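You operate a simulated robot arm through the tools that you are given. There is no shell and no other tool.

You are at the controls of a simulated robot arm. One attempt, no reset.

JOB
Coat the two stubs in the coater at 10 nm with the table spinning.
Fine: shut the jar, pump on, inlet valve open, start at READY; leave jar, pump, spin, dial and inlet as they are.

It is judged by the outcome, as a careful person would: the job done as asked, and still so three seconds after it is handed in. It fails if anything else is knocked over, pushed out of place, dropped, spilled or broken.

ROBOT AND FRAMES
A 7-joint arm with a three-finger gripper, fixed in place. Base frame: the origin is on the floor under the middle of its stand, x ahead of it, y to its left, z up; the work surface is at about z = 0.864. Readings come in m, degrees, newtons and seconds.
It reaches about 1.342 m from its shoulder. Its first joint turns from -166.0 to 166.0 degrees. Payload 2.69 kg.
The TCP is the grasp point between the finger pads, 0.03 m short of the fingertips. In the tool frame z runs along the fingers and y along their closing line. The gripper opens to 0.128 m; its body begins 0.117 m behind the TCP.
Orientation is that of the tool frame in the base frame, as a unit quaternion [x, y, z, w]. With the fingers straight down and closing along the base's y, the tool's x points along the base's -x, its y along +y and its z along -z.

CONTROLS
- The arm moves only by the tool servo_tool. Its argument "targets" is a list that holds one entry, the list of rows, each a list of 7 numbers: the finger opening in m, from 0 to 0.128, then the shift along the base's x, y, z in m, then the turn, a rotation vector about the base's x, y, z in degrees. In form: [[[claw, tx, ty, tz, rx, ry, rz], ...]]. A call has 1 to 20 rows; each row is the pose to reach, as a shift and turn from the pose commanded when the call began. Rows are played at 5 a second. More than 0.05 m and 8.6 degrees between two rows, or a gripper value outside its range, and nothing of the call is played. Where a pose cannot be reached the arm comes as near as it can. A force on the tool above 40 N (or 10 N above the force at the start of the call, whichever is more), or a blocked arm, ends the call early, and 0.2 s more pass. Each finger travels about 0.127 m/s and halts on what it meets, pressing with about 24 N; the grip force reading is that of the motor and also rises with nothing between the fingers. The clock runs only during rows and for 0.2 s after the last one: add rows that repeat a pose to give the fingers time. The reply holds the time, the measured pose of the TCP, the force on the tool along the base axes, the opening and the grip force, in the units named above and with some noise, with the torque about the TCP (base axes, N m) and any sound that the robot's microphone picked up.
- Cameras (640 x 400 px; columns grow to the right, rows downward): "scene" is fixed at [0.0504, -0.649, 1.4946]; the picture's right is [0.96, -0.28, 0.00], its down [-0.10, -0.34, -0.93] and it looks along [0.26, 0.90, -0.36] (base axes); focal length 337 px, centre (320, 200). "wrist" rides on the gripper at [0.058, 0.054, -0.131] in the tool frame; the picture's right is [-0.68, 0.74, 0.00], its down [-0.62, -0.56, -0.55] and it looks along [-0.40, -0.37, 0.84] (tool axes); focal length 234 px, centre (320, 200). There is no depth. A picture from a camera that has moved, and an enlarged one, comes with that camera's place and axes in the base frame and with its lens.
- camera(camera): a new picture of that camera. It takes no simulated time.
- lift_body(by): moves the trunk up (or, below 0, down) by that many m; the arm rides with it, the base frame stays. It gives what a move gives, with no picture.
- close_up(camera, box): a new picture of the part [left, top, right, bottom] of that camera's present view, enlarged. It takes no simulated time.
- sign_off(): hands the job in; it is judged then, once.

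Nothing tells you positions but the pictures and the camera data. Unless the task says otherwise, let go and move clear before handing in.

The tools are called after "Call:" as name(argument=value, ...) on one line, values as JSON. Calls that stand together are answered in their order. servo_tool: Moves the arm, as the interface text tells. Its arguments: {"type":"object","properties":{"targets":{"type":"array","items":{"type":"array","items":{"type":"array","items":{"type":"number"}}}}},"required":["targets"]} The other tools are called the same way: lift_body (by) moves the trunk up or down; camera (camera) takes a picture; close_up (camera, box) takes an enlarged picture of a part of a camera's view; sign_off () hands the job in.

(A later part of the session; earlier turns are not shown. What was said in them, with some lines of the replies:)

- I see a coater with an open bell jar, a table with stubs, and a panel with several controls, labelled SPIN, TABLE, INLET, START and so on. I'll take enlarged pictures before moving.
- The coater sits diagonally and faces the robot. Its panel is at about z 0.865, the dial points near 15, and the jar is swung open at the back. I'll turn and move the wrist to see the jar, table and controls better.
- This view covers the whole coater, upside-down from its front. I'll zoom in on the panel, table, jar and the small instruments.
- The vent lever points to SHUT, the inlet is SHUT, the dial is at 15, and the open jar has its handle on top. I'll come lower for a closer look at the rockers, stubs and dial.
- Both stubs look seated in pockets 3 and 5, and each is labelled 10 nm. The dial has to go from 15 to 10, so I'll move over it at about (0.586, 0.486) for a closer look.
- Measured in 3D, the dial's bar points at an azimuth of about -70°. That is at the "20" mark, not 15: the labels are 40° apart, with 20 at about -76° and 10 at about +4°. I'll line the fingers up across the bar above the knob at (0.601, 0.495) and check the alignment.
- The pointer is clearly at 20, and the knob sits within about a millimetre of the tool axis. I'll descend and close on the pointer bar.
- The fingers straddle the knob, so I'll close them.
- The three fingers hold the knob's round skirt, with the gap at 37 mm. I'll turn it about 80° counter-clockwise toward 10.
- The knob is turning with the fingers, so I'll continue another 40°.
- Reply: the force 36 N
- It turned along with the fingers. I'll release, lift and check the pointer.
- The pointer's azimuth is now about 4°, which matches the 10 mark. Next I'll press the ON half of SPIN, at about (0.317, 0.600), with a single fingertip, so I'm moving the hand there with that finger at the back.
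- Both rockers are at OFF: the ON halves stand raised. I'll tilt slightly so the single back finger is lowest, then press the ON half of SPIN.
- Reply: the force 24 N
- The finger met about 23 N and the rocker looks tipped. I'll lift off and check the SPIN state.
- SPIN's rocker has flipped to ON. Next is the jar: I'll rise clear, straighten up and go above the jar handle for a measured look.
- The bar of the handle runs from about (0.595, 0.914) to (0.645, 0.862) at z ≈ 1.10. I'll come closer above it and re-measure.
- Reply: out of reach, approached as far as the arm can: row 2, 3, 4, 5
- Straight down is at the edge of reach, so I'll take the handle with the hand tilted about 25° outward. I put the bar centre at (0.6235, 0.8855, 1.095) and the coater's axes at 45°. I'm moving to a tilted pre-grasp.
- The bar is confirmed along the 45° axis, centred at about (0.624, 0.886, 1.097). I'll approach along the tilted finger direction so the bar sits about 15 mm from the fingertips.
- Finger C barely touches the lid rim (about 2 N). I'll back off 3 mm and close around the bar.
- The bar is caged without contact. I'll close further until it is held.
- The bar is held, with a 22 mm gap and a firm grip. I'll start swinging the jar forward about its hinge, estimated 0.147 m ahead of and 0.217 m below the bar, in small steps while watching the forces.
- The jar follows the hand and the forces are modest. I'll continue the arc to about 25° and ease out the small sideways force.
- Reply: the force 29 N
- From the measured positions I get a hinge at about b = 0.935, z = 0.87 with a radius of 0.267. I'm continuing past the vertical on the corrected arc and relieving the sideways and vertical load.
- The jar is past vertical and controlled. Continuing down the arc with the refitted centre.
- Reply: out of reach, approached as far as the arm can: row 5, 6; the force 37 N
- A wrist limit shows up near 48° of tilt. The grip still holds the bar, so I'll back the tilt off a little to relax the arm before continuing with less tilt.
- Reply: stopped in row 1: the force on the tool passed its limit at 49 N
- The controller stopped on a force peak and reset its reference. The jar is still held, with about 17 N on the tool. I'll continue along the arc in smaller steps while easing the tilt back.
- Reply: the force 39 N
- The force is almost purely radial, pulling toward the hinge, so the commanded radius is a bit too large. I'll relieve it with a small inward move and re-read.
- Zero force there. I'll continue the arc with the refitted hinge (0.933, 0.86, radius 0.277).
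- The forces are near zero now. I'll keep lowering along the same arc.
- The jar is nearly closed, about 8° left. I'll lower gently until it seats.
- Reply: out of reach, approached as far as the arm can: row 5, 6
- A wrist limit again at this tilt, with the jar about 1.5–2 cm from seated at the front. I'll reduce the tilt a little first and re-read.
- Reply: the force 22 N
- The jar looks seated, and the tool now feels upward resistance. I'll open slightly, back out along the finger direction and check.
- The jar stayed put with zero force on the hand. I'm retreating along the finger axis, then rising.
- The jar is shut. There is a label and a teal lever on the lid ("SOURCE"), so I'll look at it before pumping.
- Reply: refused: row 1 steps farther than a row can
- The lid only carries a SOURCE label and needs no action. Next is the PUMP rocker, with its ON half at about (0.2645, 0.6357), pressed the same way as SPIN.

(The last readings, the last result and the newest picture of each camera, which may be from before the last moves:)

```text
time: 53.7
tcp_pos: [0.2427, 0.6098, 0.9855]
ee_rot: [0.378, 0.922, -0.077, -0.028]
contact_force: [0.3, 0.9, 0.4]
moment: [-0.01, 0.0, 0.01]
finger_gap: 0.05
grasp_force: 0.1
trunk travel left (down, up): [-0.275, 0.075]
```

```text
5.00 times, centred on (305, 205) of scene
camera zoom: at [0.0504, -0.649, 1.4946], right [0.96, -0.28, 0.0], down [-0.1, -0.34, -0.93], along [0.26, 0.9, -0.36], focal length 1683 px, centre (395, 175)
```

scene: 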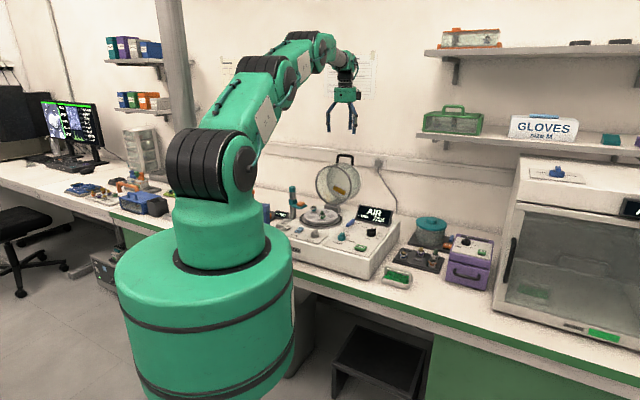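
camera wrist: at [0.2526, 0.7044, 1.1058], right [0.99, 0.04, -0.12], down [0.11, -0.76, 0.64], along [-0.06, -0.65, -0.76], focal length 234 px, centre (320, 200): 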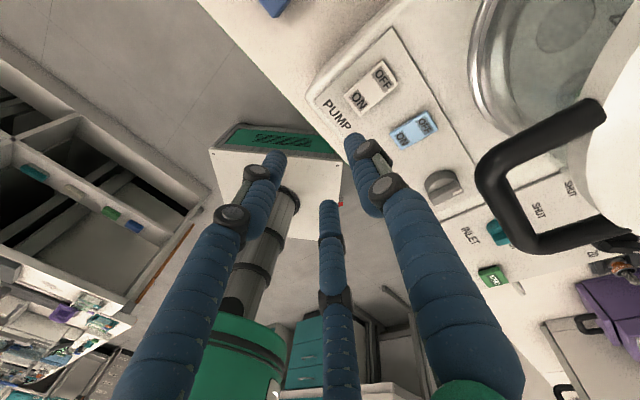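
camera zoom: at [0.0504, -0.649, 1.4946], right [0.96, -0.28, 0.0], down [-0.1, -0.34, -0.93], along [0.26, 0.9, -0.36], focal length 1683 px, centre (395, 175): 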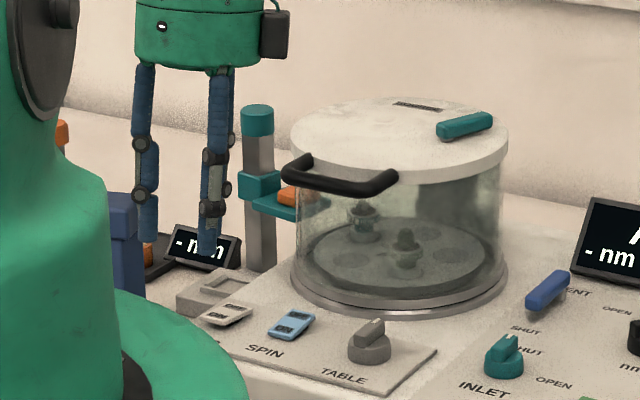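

The fingertip is over the outer part of the PUMP ON half, so I'll press.

Call:
servo_tool(targets=[[[0.05, 0.0014, 0.0014, -0.03, 0, 0, 0], [0.05, 0.0014, 0.0014, -0.055, 0, 0, 0], [0.05, 0.0014, 0.0014, -0.065, 0, 0, 0], [0.05, 0.0014, 0.0014, -0.069, 0, 0, 0], [0.05, 0.0014, 0.0014, -0.073, 0, 0, 0], [0.05, 0.0014, 0.0014, -0.077, 0, 0, 0], [0.05, 0.0014, 0.0014, -0.081, 0, 0, 0]]])

Call:
close_up(camera="scene", box=[255, 165, 405, 265])

Call:
close_up(camera="wrist", box=[280, 20, 460, 160])

```text
time: 55.3
tcp_pos: [0.2456, 0.6131, 0.9069]
ee_rot: [0.379, 0.922, -0.074, -0.028]
contact_force: [6.4, 1.2, 23.9]
moment: [0.57, -0.8, -0.1]
finger_gap: 0.053
grasp_force: 1.3
trunk travel left (down, up): [-0.275, 0.075]
```

```text
4.00 times, centred on (330, 215) of scene
camera zoom: at [0.0504, -0.649, 1.4946], right [0.96, -0.28, 0.0], down [-0.1, -0.34, -0.93], along [0.26, 0.9, -0.36], focal length 1346 px, centre (280, 140)
```

zoom: 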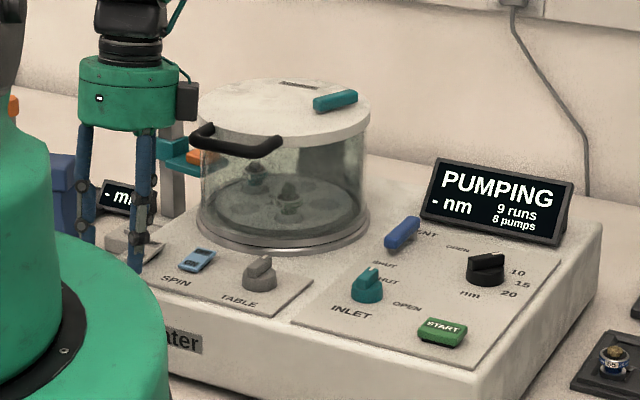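

```text
2.86 times, centred on (370, 90) of wrist
camera zoom: at [0.2549, 0.7068, 1.0278], right [0.99, 0.04, -0.11], down [0.1, -0.77, 0.63], along [-0.06, -0.64, -0.77], focal length 669 px, centre (177, 514)
```

zoom: 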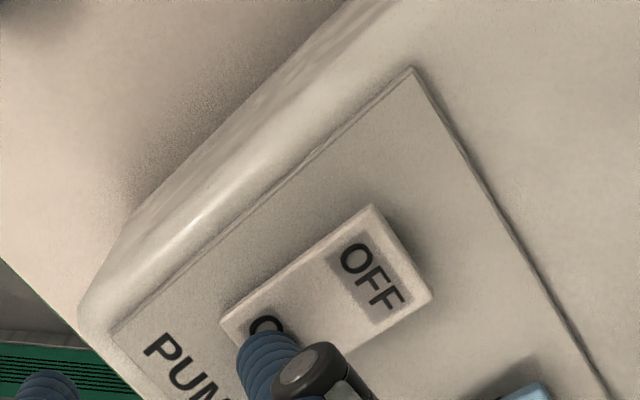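

The display reads PUMPING and the pump is running. I'll lift clear and go to the INLET knob at about (0.4705, 0.491).

Call:
servo_tool(targets=[[[0.05, 0, 0, 0.03, 0, 0, 0], [0.05, 0, 0, 0.07, 0, 0, 0], [0.05, -0.01, -0.01, 0.11, 2.4, -2.4, 0], [0.05, -0.01, -0.01, 0.15, 4.7, -4.7, 0], [0.05, -0.01, -0.01, 0.19, 7.07, -7.07, 0], [0.05, -0.01, -0.01, 0.21, 7.07, -7.07, 0], [0.05, -0.01, -0.01, 0.21, 7.07, -7.07, 0]]])

Call:
close_up(camera="scene", box=[255, 165, 405, 265])

```text
time: 56.9
tcp_pos: [0.2331, 0.6004, 1.1161]
ee_rot: [0.38, 0.925, 0.003, 0.005]
contact_force: [0.3, 0.3, 0.2]
moment: [0.0, -0.02, -0.04]
finger_gap: 0.05
grasp_force: 0.1
trunk travel left (down, up): [-0.275, 0.075]
```

```text
4.00 times, centred on (330, 215) of scene
camera zoom: at [0.0504, -0.649, 1.4946], right [0.96, -0.28, 0.0], down [-0.1, -0.34, -0.93], along [0.26, 0.9, -0.36], focal length 1346 px, centre (280, 140)
```

zoom: 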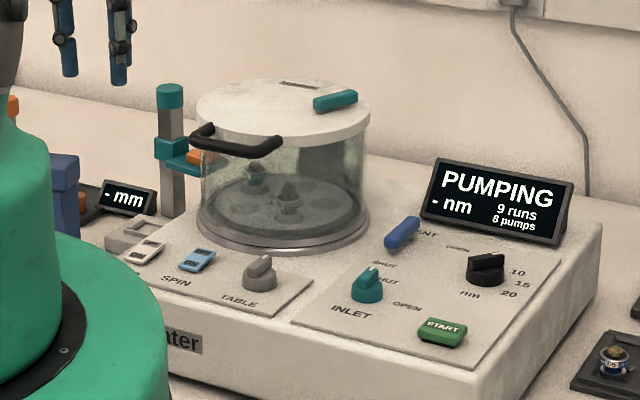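

Call:
servo_tool(targets=[[[0.055, 0.0396, -0.0182, 0, 0, 0, 5], [0.06, 0.0792, -0.0365, 0, 0, 0, 10], [0.065, 0.1188, -0.0547, 0, 0, 0, 15], [0.07, 0.1583, -0.0729, 0, 0, 0, 20], [0.07, 0.1979, -0.0912, 0, 0, 0, 25], [0.07, 0.2375, -0.1094, 0, 0, 0, 30], [0.07, 0.2375, -0.1094, -0.04, 0, 0, 30], [0.07, 0.2375, -0.1094, -0.08, 0, 0, 30], [0.07, 0.2375, -0.1094, -0.116, 0, 0, 30], [0.07, 0.2375, -0.1094, -0.116, 0, 0, 30]]])

Call:
camera(camera="wrist")

Call:
close_up(camera="wrist", box=[260, 80, 380, 200])

Call:
close_up(camera="scene", box=[255, 165, 405, 265])

```text
time: 59.1
tcp_pos: [0.4723, 0.4928, 0.9971]
ee_rot: [0.128, 0.992, 0.005, 0.004]
contact_force: [-0.3, -0.2, -1.0]
moment: [-0.01, 0.06, -0.01]
finger_gap: 0.0699
grasp_force: 0.0
trunk travel left (down, up): [-0.275, 0.075]
```

```text
taken
camera wrist: at [0.4279, 0.5592, 1.1294], right [0.84, 0.54, 0.01], down [0.45, -0.71, 0.55], along [0.3, -0.45, -0.84], focal length 234 px, centre (320, 200)
```

wrist: 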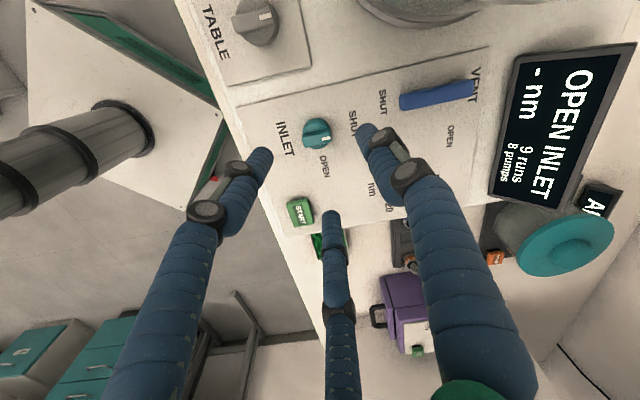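

```text
3.33 times, centred on (320, 140) of wrist
camera zoom: at [0.4279, 0.5592, 1.1294], right [0.84, 0.54, 0.01], down [0.45, -0.71, 0.55], along [0.3, -0.45, -0.84], focal length 781 px, centre (320, 400)
```

zoom: 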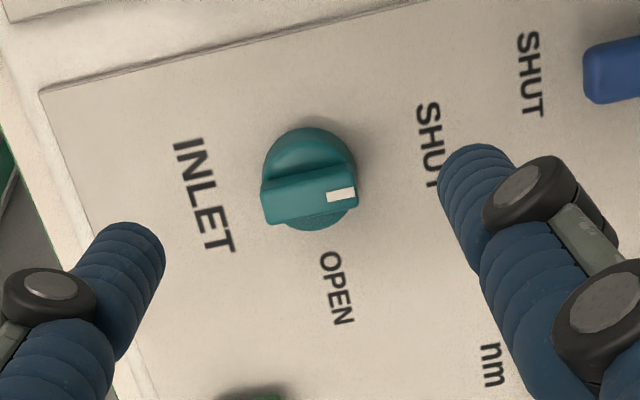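

```text
4.00 times, centred on (330, 215) of scene
camera zoom: at [0.0504, -0.649, 1.4946], right [0.96, -0.28, 0.0], down [-0.1, -0.34, -0.93], along [0.26, 0.9, -0.36], focal length 1346 px, centre (280, 140)
```

zoom: 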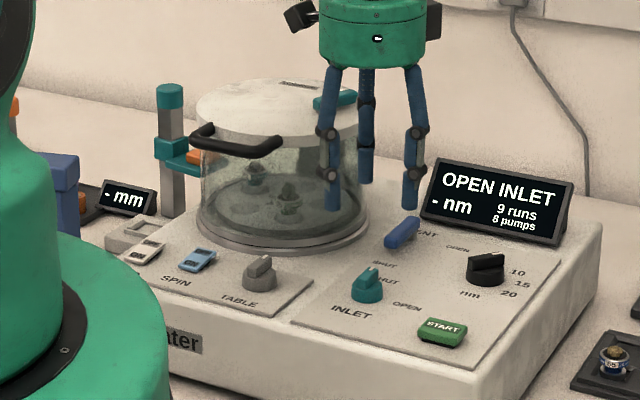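

The display asks for OPEN INLET. The knob is about 3 mm off the tool axis, so I'll correct that, descend and close on it.

Call:
servo_tool(targets=[[[0.07, -0.0018, -0.0027, -0.03, 0, 0, 0], [0.07, -0.0018, -0.0027, -0.06, 0, 0, 0], [0.07, -0.0018, -0.0027, -0.08, 0, 0, 0], [0.07, -0.0018, -0.0027, -0.09, 0, 0, 0], [0.05, -0.0018, -0.0027, -0.09, 0, 0, 0], [0.03, -0.0018, -0.0027, -0.09, 0, 0, 0], [0.015, -0.0018, -0.0027, -0.09, 0, 0, 0], [0.005, -0.0018, -0.0027, -0.09, 0, 0, 0], [0.005, -0.0018, -0.0027, -0.09, 0, 0, 0]]])

Call:
close_up(camera="wrist", box=[240, 80, 400, 240])

```text
time: 60.8
tcp_pos: [0.4662, 0.4914, 0.9091]
ee_rot: [0.127, 0.992, 0.005, 0.005]
contact_force: [-11.9, 15.1, -3.4]
moment: [0.57, 0.33, 0.05]
finger_gap: 0.0201
grasp_force: 44.9
trunk travel left (down, up): [-0.275, 0.075]
stopped in row 8: the force on the tool passed its limit at 51 N (the readings are from after the stop); the commanded pose is now the measured one
```

```text
2.50 times, centred on (320, 160) of wrist
camera zoom: at [0.4227, 0.5581, 1.0408], right [0.84, 0.54, 0.01], down [0.45, -0.71, 0.55], along [0.31, -0.45, -0.84], focal length 585 px, centre (320, 300)
```

zoom: 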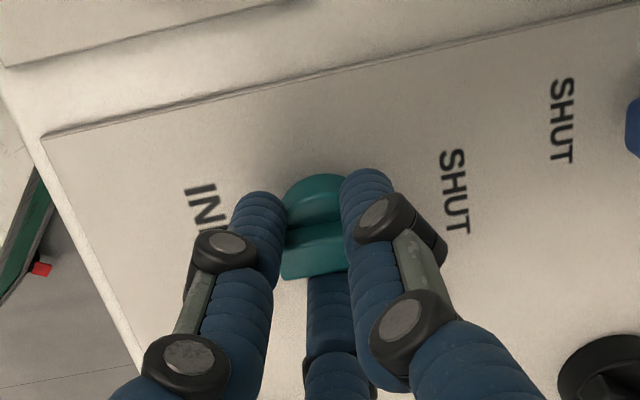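

The fingers closed on the narrow bar off-alignment, and the force limit stopped the call. I'll open, lift and realign so the fingers close square across the bar.

Call:
servo_tool(targets=[[[0.03, 0, 0, 0, 0, 0, 0], [0.05, 0, 0, 0, 0, 0, 0], [0.07, 0, 0, 0, 0, 0, 0], [0.07, 0, 0, 0.03, 0, 0, 0], [0.07, 0.002, -0.001, 0.06, 0, 0, 0], [0.07, 0.0043, -0.0014, 0.09, 0, 0, 6], [0.07, 0.0043, -0.0014, 0.09, 0, 0, 14], [0.07, 0.0043, -0.0014, 0.09, 0, 0, 22], [0.07, 0.0043, -0.0014, 0.09, 0, 0, 30], [0.07, 0.0043, -0.0014, 0.09, 0, 0, 38], [0.07, 0.0043, -0.0014, 0.09, 0, 0, 46], [0.07, 0.0043, -0.0014, 0.09, 0, 0, 54], [0.07, 0.0043, -0.0014, 0.09, 0, 0, 60], [0.07, 0.0043, -0.0014, 0.09, 0, 0, 60]]])

Call:
camera(camera="wrist")

Call:
close_up(camera="wrist", box=[260, 80, 380, 200])

```text
time: 63.8
tcp_pos: [0.4714, 0.4899, 0.9994]
ee_rot: [-0.387, 0.922, 0.006, 0.001]
contact_force: [1.1, -0.1, -0.4]
moment: [0.01, 0.02, 0.0]
finger_gap: 0.0701
grasp_force: 0.1
trunk travel left (down, up): [-0.275, 0.075]
```

```text
taken
camera wrist: at [0.3941, 0.484, 1.1314], right [-0.05, 1.0, 0.01], down [0.84, 0.03, 0.55], along [0.54, 0.04, -0.84], focal length 234 px, centre (320, 200)
```

wrist: 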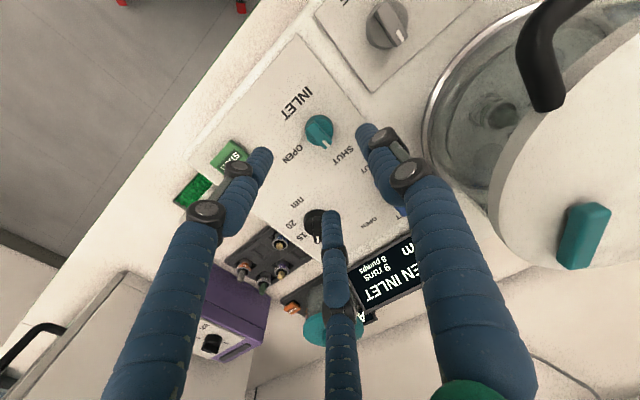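

```text
3.33 times, centred on (320, 140) of wrist
camera zoom: at [0.3941, 0.484, 1.1314], right [-0.05, 1.0, 0.01], down [0.84, 0.03, 0.55], along [0.54, 0.04, -0.84], focal length 781 px, centre (320, 400)
```

zoom: 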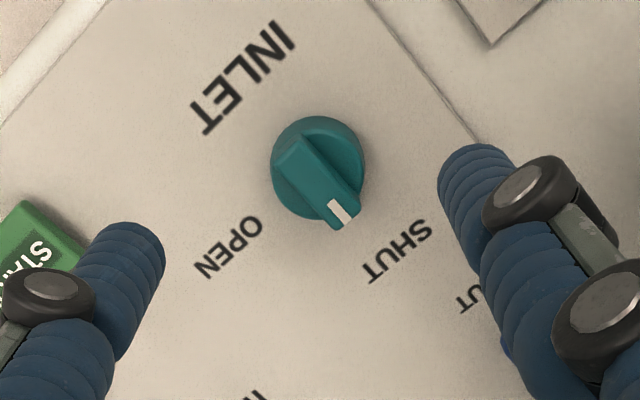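

Now the fingers will close square across the bar, with the pointer still at SHUT. I'll descend with a small offset to centre the bar between the finger sets, then close.

Call:
servo_tool(targets=[[[0.07, 0.0035, -0.0035, -0.03, 0, 0, 0], [0.07, 0.0035, -0.0035, -0.06, 0, 0, 0], [0.07, 0.0035, -0.0035, -0.08, 0, 0, 0], [0.07, 0.0035, -0.0035, -0.091, 0, 0, 0], [0.05, 0.0035, -0.0035, -0.091, 0, 0, 0], [0.04, 0.0035, -0.0035, -0.091, 0, 0, 0], [0.032, 0.0035, -0.0035, -0.091, 0, 0, 0], [0.026, 0.0035, -0.0035, -0.091, 0, 0, 0], [0.021, 0.0035, -0.0035, -0.091, 0, 0, 0], [0.018, 0.0035, -0.0035, -0.091, 0, 0, 0], [0.018, 0.0035, -0.0035, -0.091, 0, 0, 0]]])

Call:
close_up(camera="wrist", box=[240, 80, 400, 240])

```text
time: 66.2
tcp_pos: [0.476, 0.4857, 0.9098]
ee_rot: [-0.386, 0.922, 0.007, 0.002]
contact_force: [-5.2, 3.9, -0.2]
moment: [0.12, 0.15, -0.02]
finger_gap: 0.0234
grasp_force: 4.0
trunk travel left (down, up): [-0.275, 0.075]
```

```text
2.50 times, centred on (320, 160) of wrist
camera zoom: at [0.397, 0.4807, 1.0421], right [-0.05, 1.0, 0.01], down [0.84, 0.03, 0.55], along [0.54, 0.04, -0.84], focal length 585 px, centre (320, 300)
```

zoom: 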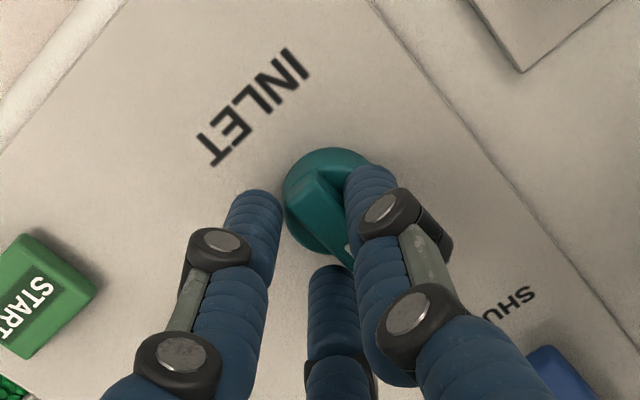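

Call:
servo_tool(targets=[[[0.014, 0, 0, 0, 0, 0, 0], [0.01, 0, 0, 0, 0, 0, 0], [0.006, 0, 0, 0, 0, 0, 0], [0.006, 0, 0, 0, 0, 0, 0]]])

Call:
close_up(camera="wrist", box=[240, 80, 400, 240])

```text
time: 67.2
tcp_pos: [0.4753, 0.4862, 0.9102]
ee_rot: [-0.386, 0.922, 0.006, 0.001]
contact_force: [-20.1, 19.1, -3.8]
moment: [0.43, 0.35, -0.05]
finger_gap: 0.0204
grasp_force: 45.1
trunk travel left (down, up): [-0.275, 0.075]
```

```text
2.50 times, centred on (320, 160) of wrist
camera zoom: at [0.3962, 0.4815, 1.0419], right [-0.05, 1.0, 0.01], down [0.84, 0.03, 0.55], along [0.55, 0.04, -0.84], focal length 585 px, centre (320, 300)
```

zoom: 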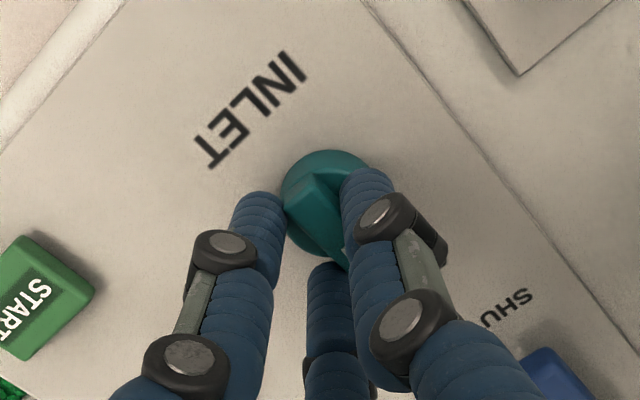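

Call:
servo_tool(targets=[[[0.006, -0.001, 0.001, 0, 0, 0, 0], [0.006, -0.002, 0.002, 0, 0, 0, 0], [0.006, -0.002, 0.002, 0, 0, 0, 0]]])

```text
time: 68.0
tcp_pos: [0.4742, 0.4866, 0.9108]
ee_rot: [-0.385, 0.923, 0.008, 0.001]
contact_force: [6.3, -12.0, 13.7]
moment: [-1.21, 0.51, -0.17]
finger_gap: 0.0205
grasp_force: 44.6
trunk travel left (down, up): [-0.275, 0.075]
```

Balanced grip on the bar. I'm turning clockwise toward OPEN, first 30°.

Call:
servo_tool(targets=[[[0.006, 0.0002, -0.0008, 0, 0, 0, -7.5], [0.006, -0.0001, -0.001, 0, 0, 0, -15], [0.006, -0.0005, -0.0012, 0, 0, 0, -22.5], [0.006, -0.0008, -0.0013, 0, 0, 0, -30], [0.006, -0.0008, -0.0013, 0, 0, 0, -30]]])

Call:
close_up(camera="wrist", box=[240, 80, 400, 240])

```text
time: 69.2
tcp_pos: [0.4736, 0.4855, 0.9109]
ee_rot: [-0.134, 0.991, 0.007, 0.003]
contact_force: [-4.8, -12.0, 22.1]
moment: [-0.66, 0.72, 0.03]
finger_gap: 0.0202
grasp_force: 45.2
trunk travel left (down, up): [-0.275, 0.075]
stopped in row 5: the force on the tool passed its limit at 41 N (the readings are from after the stop); the commanded pose is now the measured one
```

```text
2.50 times, centred on (320, 160) of wrist
camera zoom: at [0.4019, 0.5204, 1.0418], right [0.46, 0.89, 0.01], down [0.74, -0.39, 0.55], along [0.49, -0.24, -0.84], focal length 585 px, centre (320, 300)
```

zoom: 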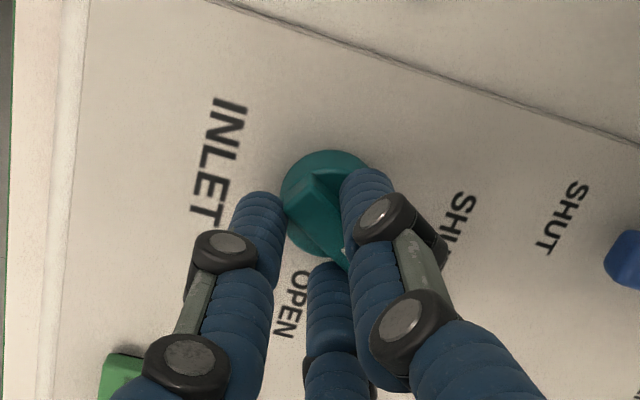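

The knob turns with the fingers. I'll relieve the load slightly and continue.

Call:
servo_tool(targets=[[[0.006, -0.0008, -0.0008, 0.0015, 0, 0, -6], [0.006, -0.0012, -0.0008, 0.0015, 0, 0, -12], [0.006, -0.0016, -0.0008, 0.0015, 0, 0, -18], [0.006, -0.002, -0.0008, 0.0015, 0, 0, -24], [0.006, -0.0024, -0.0008, 0.0015, 0, 0, -30], [0.006, -0.0024, -0.0008, 0.0015, 0, 0, -30]]])

Call:
close_up(camera="wrist", box=[240, 80, 400, 240])

Call:
close_up(camera="scene", box=[255, 165, 405, 265])

```text
time: 70.5
tcp_pos: [0.4704, 0.4858, 0.9097]
ee_rot: [0.128, 0.992, 0.005, 0.004]
contact_force: [-1.5, -8.5, -1.9]
moment: [-0.53, -0.21, -0.02]
finger_gap: 0.0204
grasp_force: 45.8
trunk travel left (down, up): [-0.275, 0.075]
```

```text
2.50 times, centred on (320, 160) of wrist
camera zoom: at [0.4263, 0.5515, 1.0418], right [0.84, 0.54, 0.01], down [0.45, -0.71, 0.55], along [0.3, -0.45, -0.84], focal length 585 px, centre (320, 300)
```

zoom: 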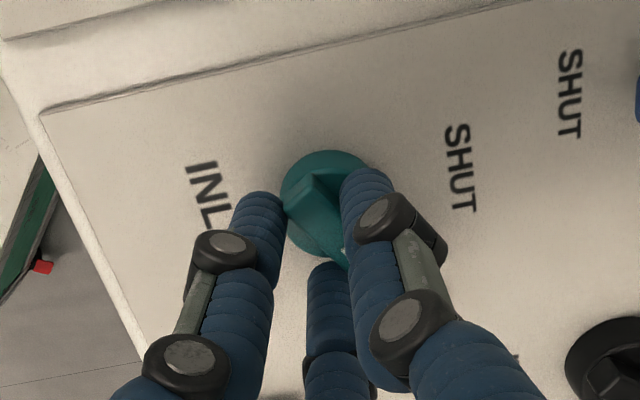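

```text
4.00 times, centred on (330, 215) of scene
camera zoom: at [0.0504, -0.649, 1.4946], right [0.96, -0.28, 0.0], down [-0.1, -0.34, -0.93], along [0.26, 0.9, -0.36], focal length 1346 px, centre (280, 140)
```

zoom: 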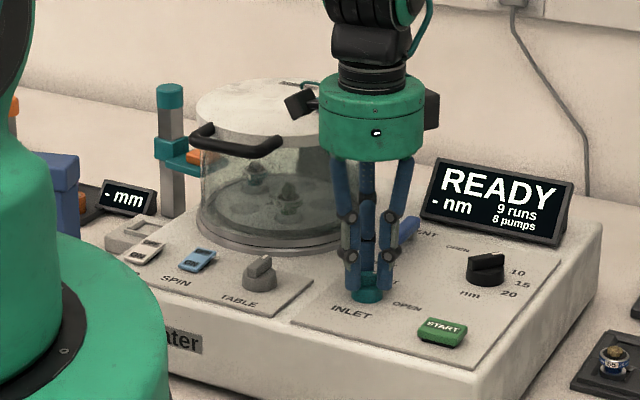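

The display already shows READY. I'll finish the last 30° so the knob is fully at OPEN.

Call:
servo_tool(targets=[[[0.006, -0.0004, -0.0003, 0, 0, 0, -6], [0.006, -0.0008, -0.0001, 0, 0, 0, -12], [0.006, -0.0011, 0.0001, 0, 0, 0, -18], [0.006, -0.0015, 0.0003, 0, 0, 0, -24], [0.006, -0.0018, 0.0005, 0, 0, 0, -30], [0.006, -0.0018, 0.0005, 0, 0, 0, -30]]])

Call:
close_up(camera="wrist", box=[240, 80, 400, 240])

```text
time: 72.0
tcp_pos: [0.467, 0.4867, 0.9099]
ee_rot: [0.381, 0.924, 0.005, 0.006]
contact_force: [-22.0, 9.3, -9.1]
moment: [0.44, 1.12, 0.09]
finger_gap: 0.0205
grasp_force: 44.7
trunk travel left (down, up): [-0.275, 0.075]
```

```text
2.50 times, centred on (320, 160) of wrist
camera zoom: at [0.4626, 0.5661, 1.0417], right [1.0, 0.05, 0.01], down [0.03, -0.84, 0.55], along [0.04, -0.55, -0.84], focal length 585 px, centre (320, 300)
```

zoom: 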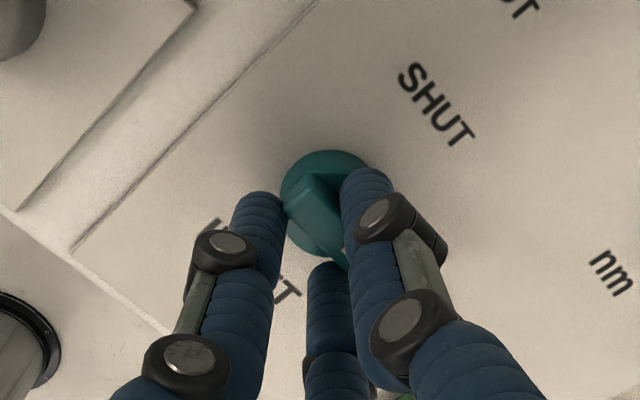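

Call:
servo_tool(targets=[[[0.03, 0, 0, 0, 0, 0, 0], [0.05, 0, 0, 0, 0, 0, 0], [0.07, 0, 0, 0, 0, 0, 0], [0.07, 0, 0, 0.03, 0, 0, 0], [0.07, 0, 0, 0.07, 0, 0, 0], [0.07, 0, 0, 0.1, 0, 0, 0], [0.07, 0, 0, 0.1, 0, 0, 0]]])

Call:
camera(camera="wrist")

Call:
close_up(camera="scene", box=[255, 165, 405, 265])

```text
time: 73.5
tcp_pos: [0.4683, 0.4874, 1.0101]
ee_rot: [0.381, 0.925, 0.005, 0.006]
contact_force: [0.0, -1.1, 0.2]
moment: [0.01, 0.01, -0.03]
finger_gap: 0.07
grasp_force: 0.1
trunk travel left (down, up): [-0.275, 0.075]
```

```text
taken
camera wrist: at [0.4633, 0.5657, 1.1416], right [1.0, 0.05, 0.01], down [0.03, -0.84, 0.55], along [0.04, -0.55, -0.84], focal length 234 px, centre (320, 200)
```

wrist: 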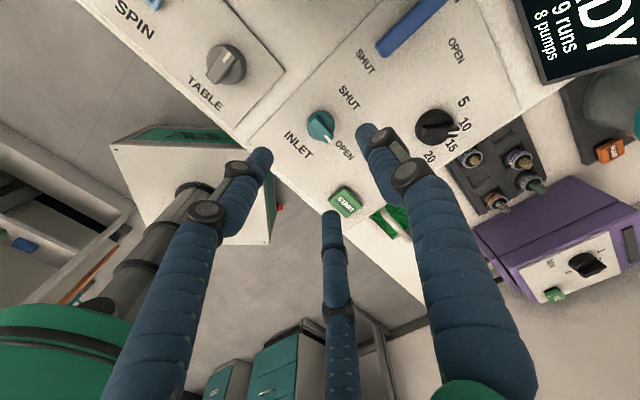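

```text
4.00 times, centred on (330, 215) of scene
camera zoom: at [0.0504, -0.649, 1.4946], right [0.96, -0.28, 0.0], down [-0.1, -0.34, -0.93], along [0.26, 0.9, -0.36], focal length 1346 px, centre (280, 140)
```

zoom: 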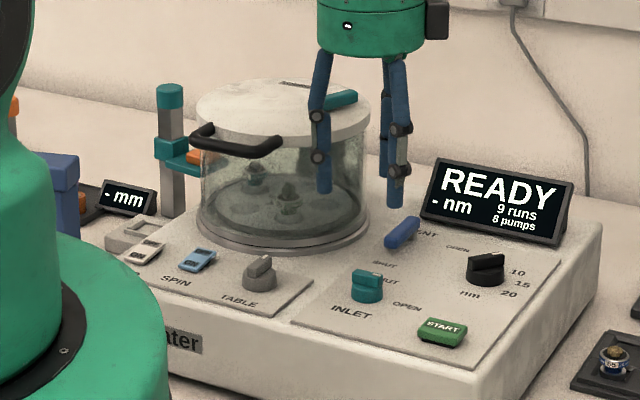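

INLET is open and the display reads READY. Before pressing START I'll re-verify dial, SPIN, PUMP and jar.

Call:
close_up(camera="scene", box=[280, 210, 340, 250])

Call:
close_up(camera="wrist", box=[400, 80, 480, 180])

Call:
close_up(camera="scene", box=[295, 180, 355, 230])

Call:
close_up(camera="wrist", box=[280, 90, 380, 220])

```text
10.00 times, centred on (310, 230) of scene
camera zoom: at [0.0504, -0.649, 1.4946], right [0.96, -0.28, 0.0], down [-0.1, -0.34, -0.93], along [0.26, 0.9, -0.36], focal length 3366 px, centre (420, -100)
```

zoom: 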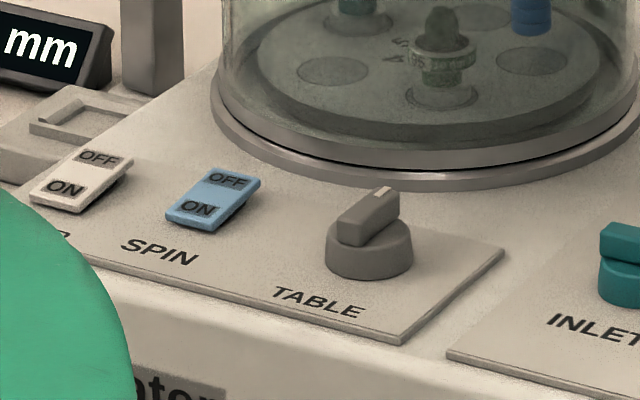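

```text
4.00 times, centred on (440, 130) of wrist
camera zoom: at [0.4633, 0.5657, 1.1416], right [1.0, 0.05, 0.01], down [0.03, -0.84, 0.55], along [0.04, -0.55, -0.84], focal length 937 px, centre (-160, 480)
```

zoom: 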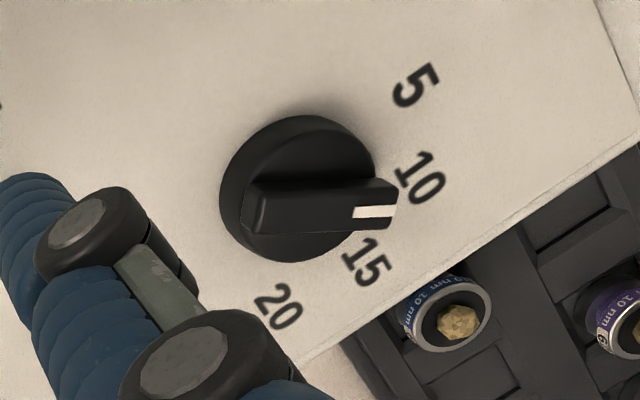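

```text
8.00 times, centred on (325, 205) of scene
camera zoom: at [0.0504, -0.649, 1.4946], right [0.96, -0.28, 0.0], down [-0.1, -0.34, -0.93], along [0.26, 0.9, -0.36], focal length 2693 px, centre (280, 160)
```

zoom: 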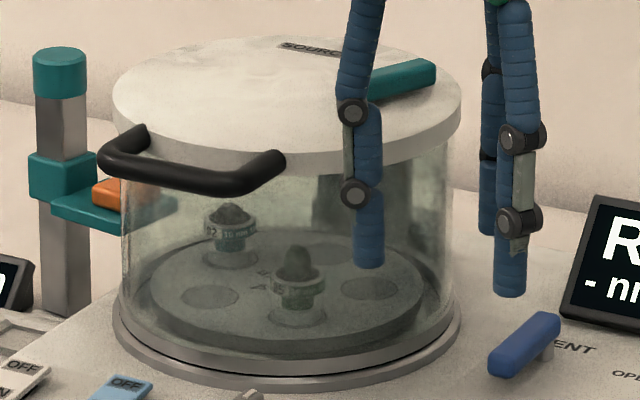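

```text
3.08 times, centred on (330, 155) of wrist
camera zoom: at [0.4633, 0.5657, 1.1416], right [1.0, 0.05, 0.01], down [0.03, -0.84, 0.55], along [0.04, -0.55, -0.84], focal length 720 px, centre (289, 338)
```

zoom: 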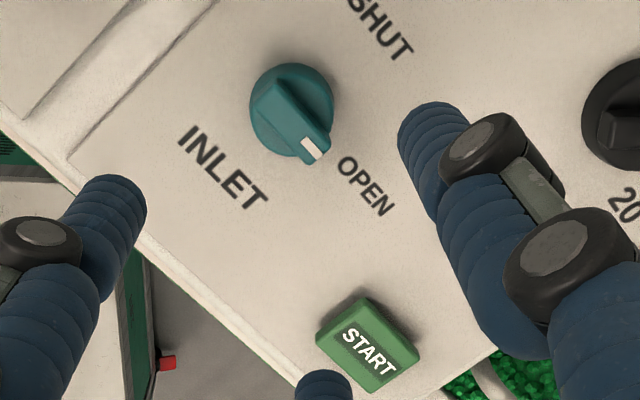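

The dial points at 10, SPIN and PUMP are both ON, the jar is seated, the vent is shut and the inlet open. Next I'll move above START at about (0.5085, 0.391) with the fingers closed.

Call:
servo_tool(targets=[[[0.05, 0.0134, -0.0321, 0, 0, 0, 0], [0.02, 0.0268, -0.0643, 0, 0, 0, 0], [0.0, 0.0402, -0.0964, 0, 0, 0, 0], [0.0, 0.0402, -0.0964, -0.03, 0, 0, 0], [0.0, 0.0402, -0.0964, -0.06, 0, 0, 0], [0.0, 0.0402, -0.0964, -0.075, 0, 0, 0], [0.0, 0.0402, -0.0964, -0.075, 0, 0, 0]]])

Call:
camera(camera="wrist")

Call:
close_up(camera="scene", box=[305, 165, 405, 265])

```text
time: 75.2
tcp_pos: [0.5104, 0.3905, 0.9358]
ee_rot: [0.38, 0.925, 0.004, 0.006]
contact_force: [0.0, -0.9, 0.7]
moment: [0.02, 0.04, -0.03]
finger_gap: 0.0021
grasp_force: 23.5
trunk travel left (down, up): [-0.275, 0.075]
```

```text
taken
camera wrist: at [0.5047, 0.4688, 1.0672], right [1.0, 0.05, 0.01], down [0.03, -0.84, 0.55], along [0.04, -0.54, -0.84], focal length 234 px, centre (320, 200)
```

wrist: 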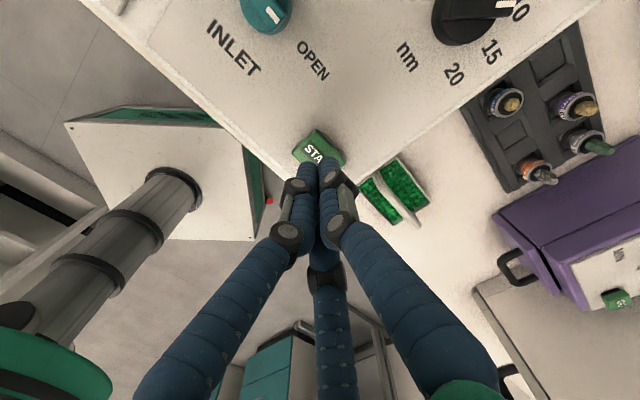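

```text
4.00 times, centred on (355, 215) of scene
camera zoom: at [0.0504, -0.649, 1.4946], right [0.96, -0.28, 0.0], down [-0.1, -0.34, -0.93], along [0.26, 0.9, -0.36], focal length 1346 px, centre (180, 140)
```

zoom: 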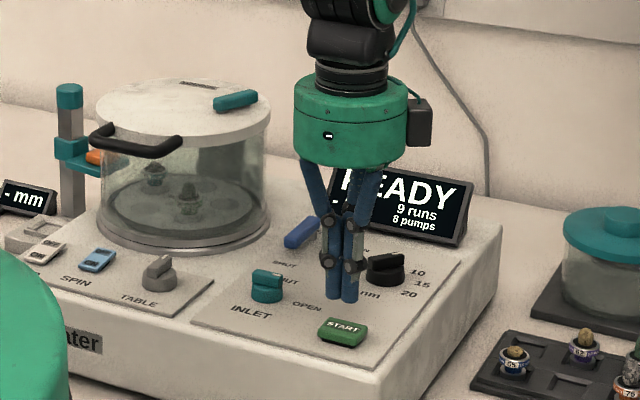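

The tips are centred above START, so I'll press once and lift.

Call:
servo_tool(targets=[[[0.0, 0, 0, -0.018, 0, 0, 0], [0.0, 0, 0, -0.024, 0, 0, 0], [0.0, 0, 0, -0.028, 0, 0, 0], [0.0, 0, 0, -0.031, 0, 0, 0], [0.0, 0, 0, -0.034, 0, 0, 0]]])

Call:
close_up(camera="scene", box=[305, 165, 405, 265])

```text
time: 76.3
tcp_pos: [0.5106, 0.3892, 0.9019]
ee_rot: [0.38, 0.925, 0.004, 0.005]
contact_force: [0.3, 0.9, 2.0]
moment: [0.06, 0.02, 0.0]
finger_gap: 0.0023
grasp_force: 24.1
trunk travel left (down, up): [-0.275, 0.075]
heard: click
```

```text
4.00 times, centred on (355, 215) of scene
camera zoom: at [0.0504, -0.649, 1.4946], right [0.96, -0.28, 0.0], down [-0.1, -0.34, -0.93], along [0.26, 0.9, -0.36], focal length 1346 px, centre (180, 140)
```

zoom: 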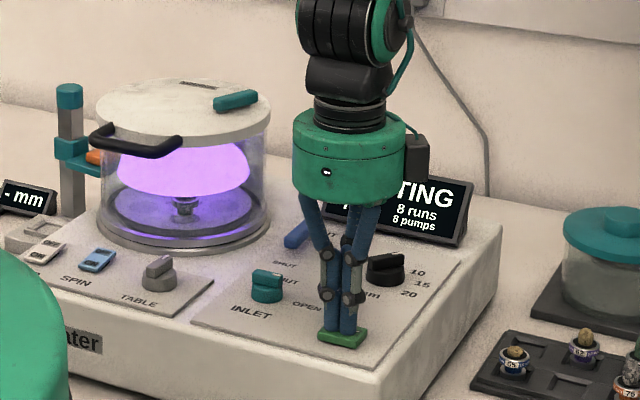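

Heard a click: the plasma is lit and the coating run has started (8 runs left). I'll lift clear and watch the display.

Call:
servo_tool(targets=[[[0.0, 0, 0, 0.03, 0, 0, 0], [0.0, 0, 0, 0.07, 0, 0, 0], [0.0, 0, 0, 0.11, 0, 0, 0], [0.0, -0.02, -0.02, 0.15, 0, 0, 0], [0.02, -0.05, -0.05, 0.18, 0, 0, 0], [0.04, -0.08, -0.08, 0.2, 0, 0, 0], [0.06, -0.1, -0.1, 0.22, 0, 0, 0], [0.06, -0.1, -0.1, 0.22, 0, 0, 0]]])

Call:
close_up(camera="scene", box=[275, 165, 405, 265])

```text
refused: row 5 steps farther than a row can; nothing moved
```

```text
4.00 times, centred on (340, 215) of scene
camera zoom: at [0.0504, -0.649, 1.4946], right [0.96, -0.28, 0.0], down [-0.1, -0.34, -0.93], along [0.26, 0.9, -0.36], focal length 1346 px, centre (240, 140)
```

zoom: 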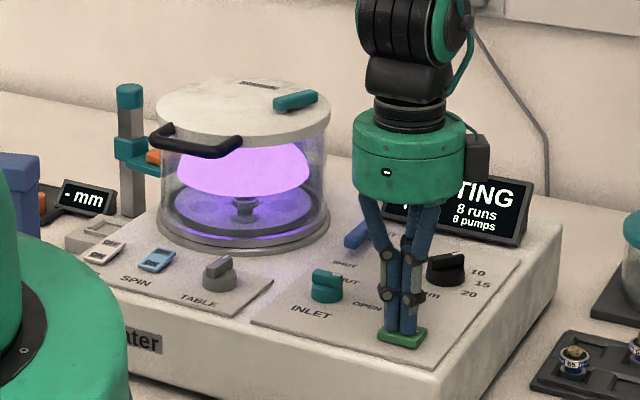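

One step was too long, so nothing moved. I'll lift again with shorter steps.

Call:
servo_tool(targets=[[[0.0, 0, 0, 0.03, 0, 0, 0], [0.0, 0, 0, 0.07, 0, 0, 0], [0.0, 0, 0, 0.11, 0, 0, 0], [0.0, -0.01, -0.01, 0.15, 0, 0, 0], [0.02, -0.03, -0.03, 0.18, 0, 0, 0], [0.04, -0.055, -0.055, 0.2, 0, 0, 0], [0.06, -0.08, -0.08, 0.22, 0, 0, 0], [0.06, -0.1, -0.1, 0.23, 0, 0, 0], [0.06, -0.1, -0.1, 0.23, 0, 0, 0]]])

Call:
close_up(camera="scene", box=[275, 165, 405, 265])

```text
time: 78.3
tcp_pos: [0.4076, 0.2912, 1.1319]
ee_rot: [0.38, 0.925, 0.005, 0.005]
contact_force: [-0.1, -0.3, -1.1]
moment: [0.01, 0.02, 0.01]
finger_gap: 0.06
grasp_force: 0.0
trunk travel left (down, up): [-0.275, 0.075]
```

```text
4.00 times, centred on (340, 215) of scene
camera zoom: at [0.0504, -0.649, 1.4946], right [0.96, -0.28, 0.0], down [-0.1, -0.34, -0.93], along [0.26, 0.9, -0.36], focal length 1346 px, centre (240, 140)
```

zoom: 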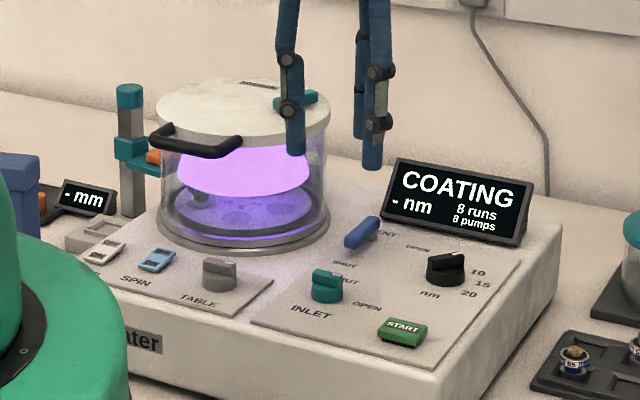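

It is coating, and the table is spinning: the stubs and the TABLE knob have moved round. I'll wait with the arm clear.

Call:
servo_tool(targets=[[[0.06, 0, 0, 0.02, 0, 0, 0], [0.06, 0, 0, 0.04, 0, 0, 0], [0.06, 0, 0, 0.04, 0, 0, 0], [0.06, 0, 0, 0.04, 0, 0, 0], [0.06, 0, 0, 0.04, 0, 0, 0], [0.06, 0, 0, 0.04, 0, 0, 0], [0.06, 0, 0, 0.04, 0, 0, 0], [0.06, 0, 0, 0.04, 0, 0, 0], [0.06, 0, 0, 0.04, 0, 0, 0], [0.06, 0, 0, 0.04, 0, 0, 0], [0.06, 0, 0, 0.04, 0, 0, 0], [0.06, 0, 0, 0.04, 0, 0, 0], [0.06, 0, 0, 0.04, 0, 0, 0], [0.06, 0, 0, 0.04, 0, 0, 0], [0.06, 0, 0, 0.04, 0, 0, 0], [0.06, 0, 0, 0.04, 0, 0, 0], [0.06, 0, 0, 0.04, 0, 0, 0], [0.06, 0, 0, 0.04, 0, 0, 0], [0.06, 0, 0, 0.04, 0, 0, 0], [0.06, 0, 0, 0.04, 0, 0, 0]]])

Call:
close_up(camera="scene", box=[275, 165, 405, 265])

```text
time: 82.5
tcp_pos: [0.4077, 0.29, 1.1693]
ee_rot: [0.38, 0.925, 0.004, 0.006]
contact_force: [-0.4, -0.1, 0.1]
moment: [0.0, -0.02, 0.01]
finger_gap: 0.0598
grasp_force: 0.0
trunk travel left (down, up): [-0.275, 0.075]
```

```text
4.00 times, centred on (340, 215) of scene
camera zoom: at [0.0504, -0.649, 1.4946], right [0.96, -0.28, 0.0], down [-0.1, -0.34, -0.93], along [0.26, 0.9, -0.36], focal length 1346 px, centre (240, 140)
```

zoom: 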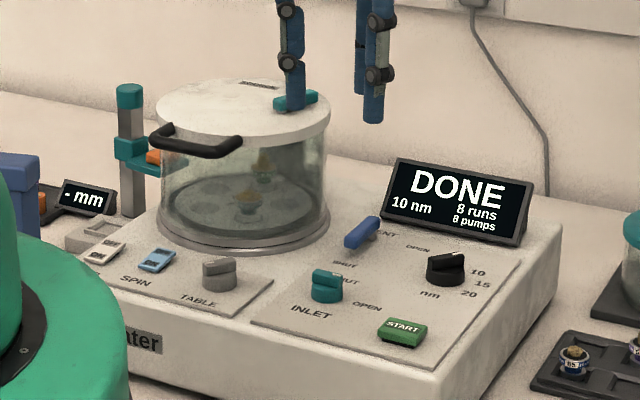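

The display reads DONE, 10 nm. I'll make a last check of the stubs and the surroundings.

Call:
close_up(camera="scene", box=[300, 185, 350, 225])

Call:
camera(camera="scene")

```text
10.00 times, centred on (325, 205) of scene
camera zoom: at [0.0504, -0.649, 1.4946], right [0.96, -0.28, 0.0], down [-0.1, -0.34, -0.93], along [0.26, 0.9, -0.36], focal length 3366 px, centre (270, 150)
```

zoom: 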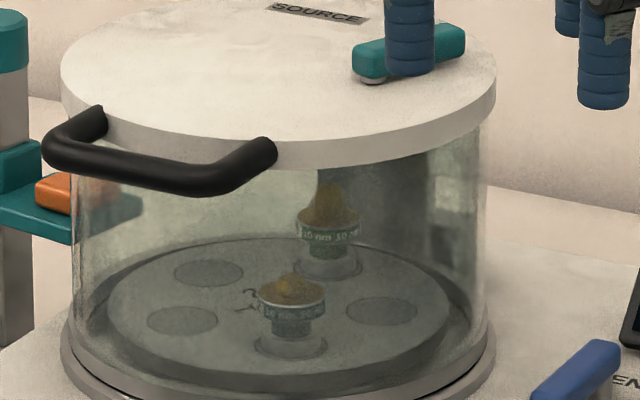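

```text
taken
```

scene: 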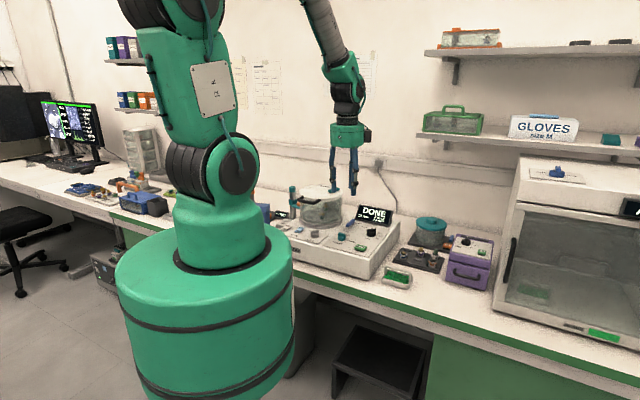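

Both stubs are gold-coated and upright in their pockets, and the display shows DONE at 10 nm. Jar, pump, spin, dial and inlet are left as they are, and the arm is clear. Handing in.

Call:
sign_off()

```text
The job is handed in.
```

Both stubs are coated: the coater's display reads DONE, 10 nm, and in the camera view both look gold-coated and upright in their pockets. The table was spinning during the run.

- **Dial:** it was at 20 nm when I started, so I turned it to 10 before anything else.
- **Order:** SPIN on, jar shut, pump on, inlet opened when the display asked for it, then START once at READY. It used one run and one pump; both counters now read 8.
- **Left as they are:** the jar is shut, pump and spin are on, the dial is at 10 and the inlet is open. The vent stayed shut and I did not touch the SOURCE lever or the TABLE knob.
- **Force stops:** the arm hit its force limit three times, once while swinging the jar shut and twice at the inlet knob. The jar and knob look undamaged.

The gripper is empty and clear of the coater. I saw nothing else out of place in the final picture.
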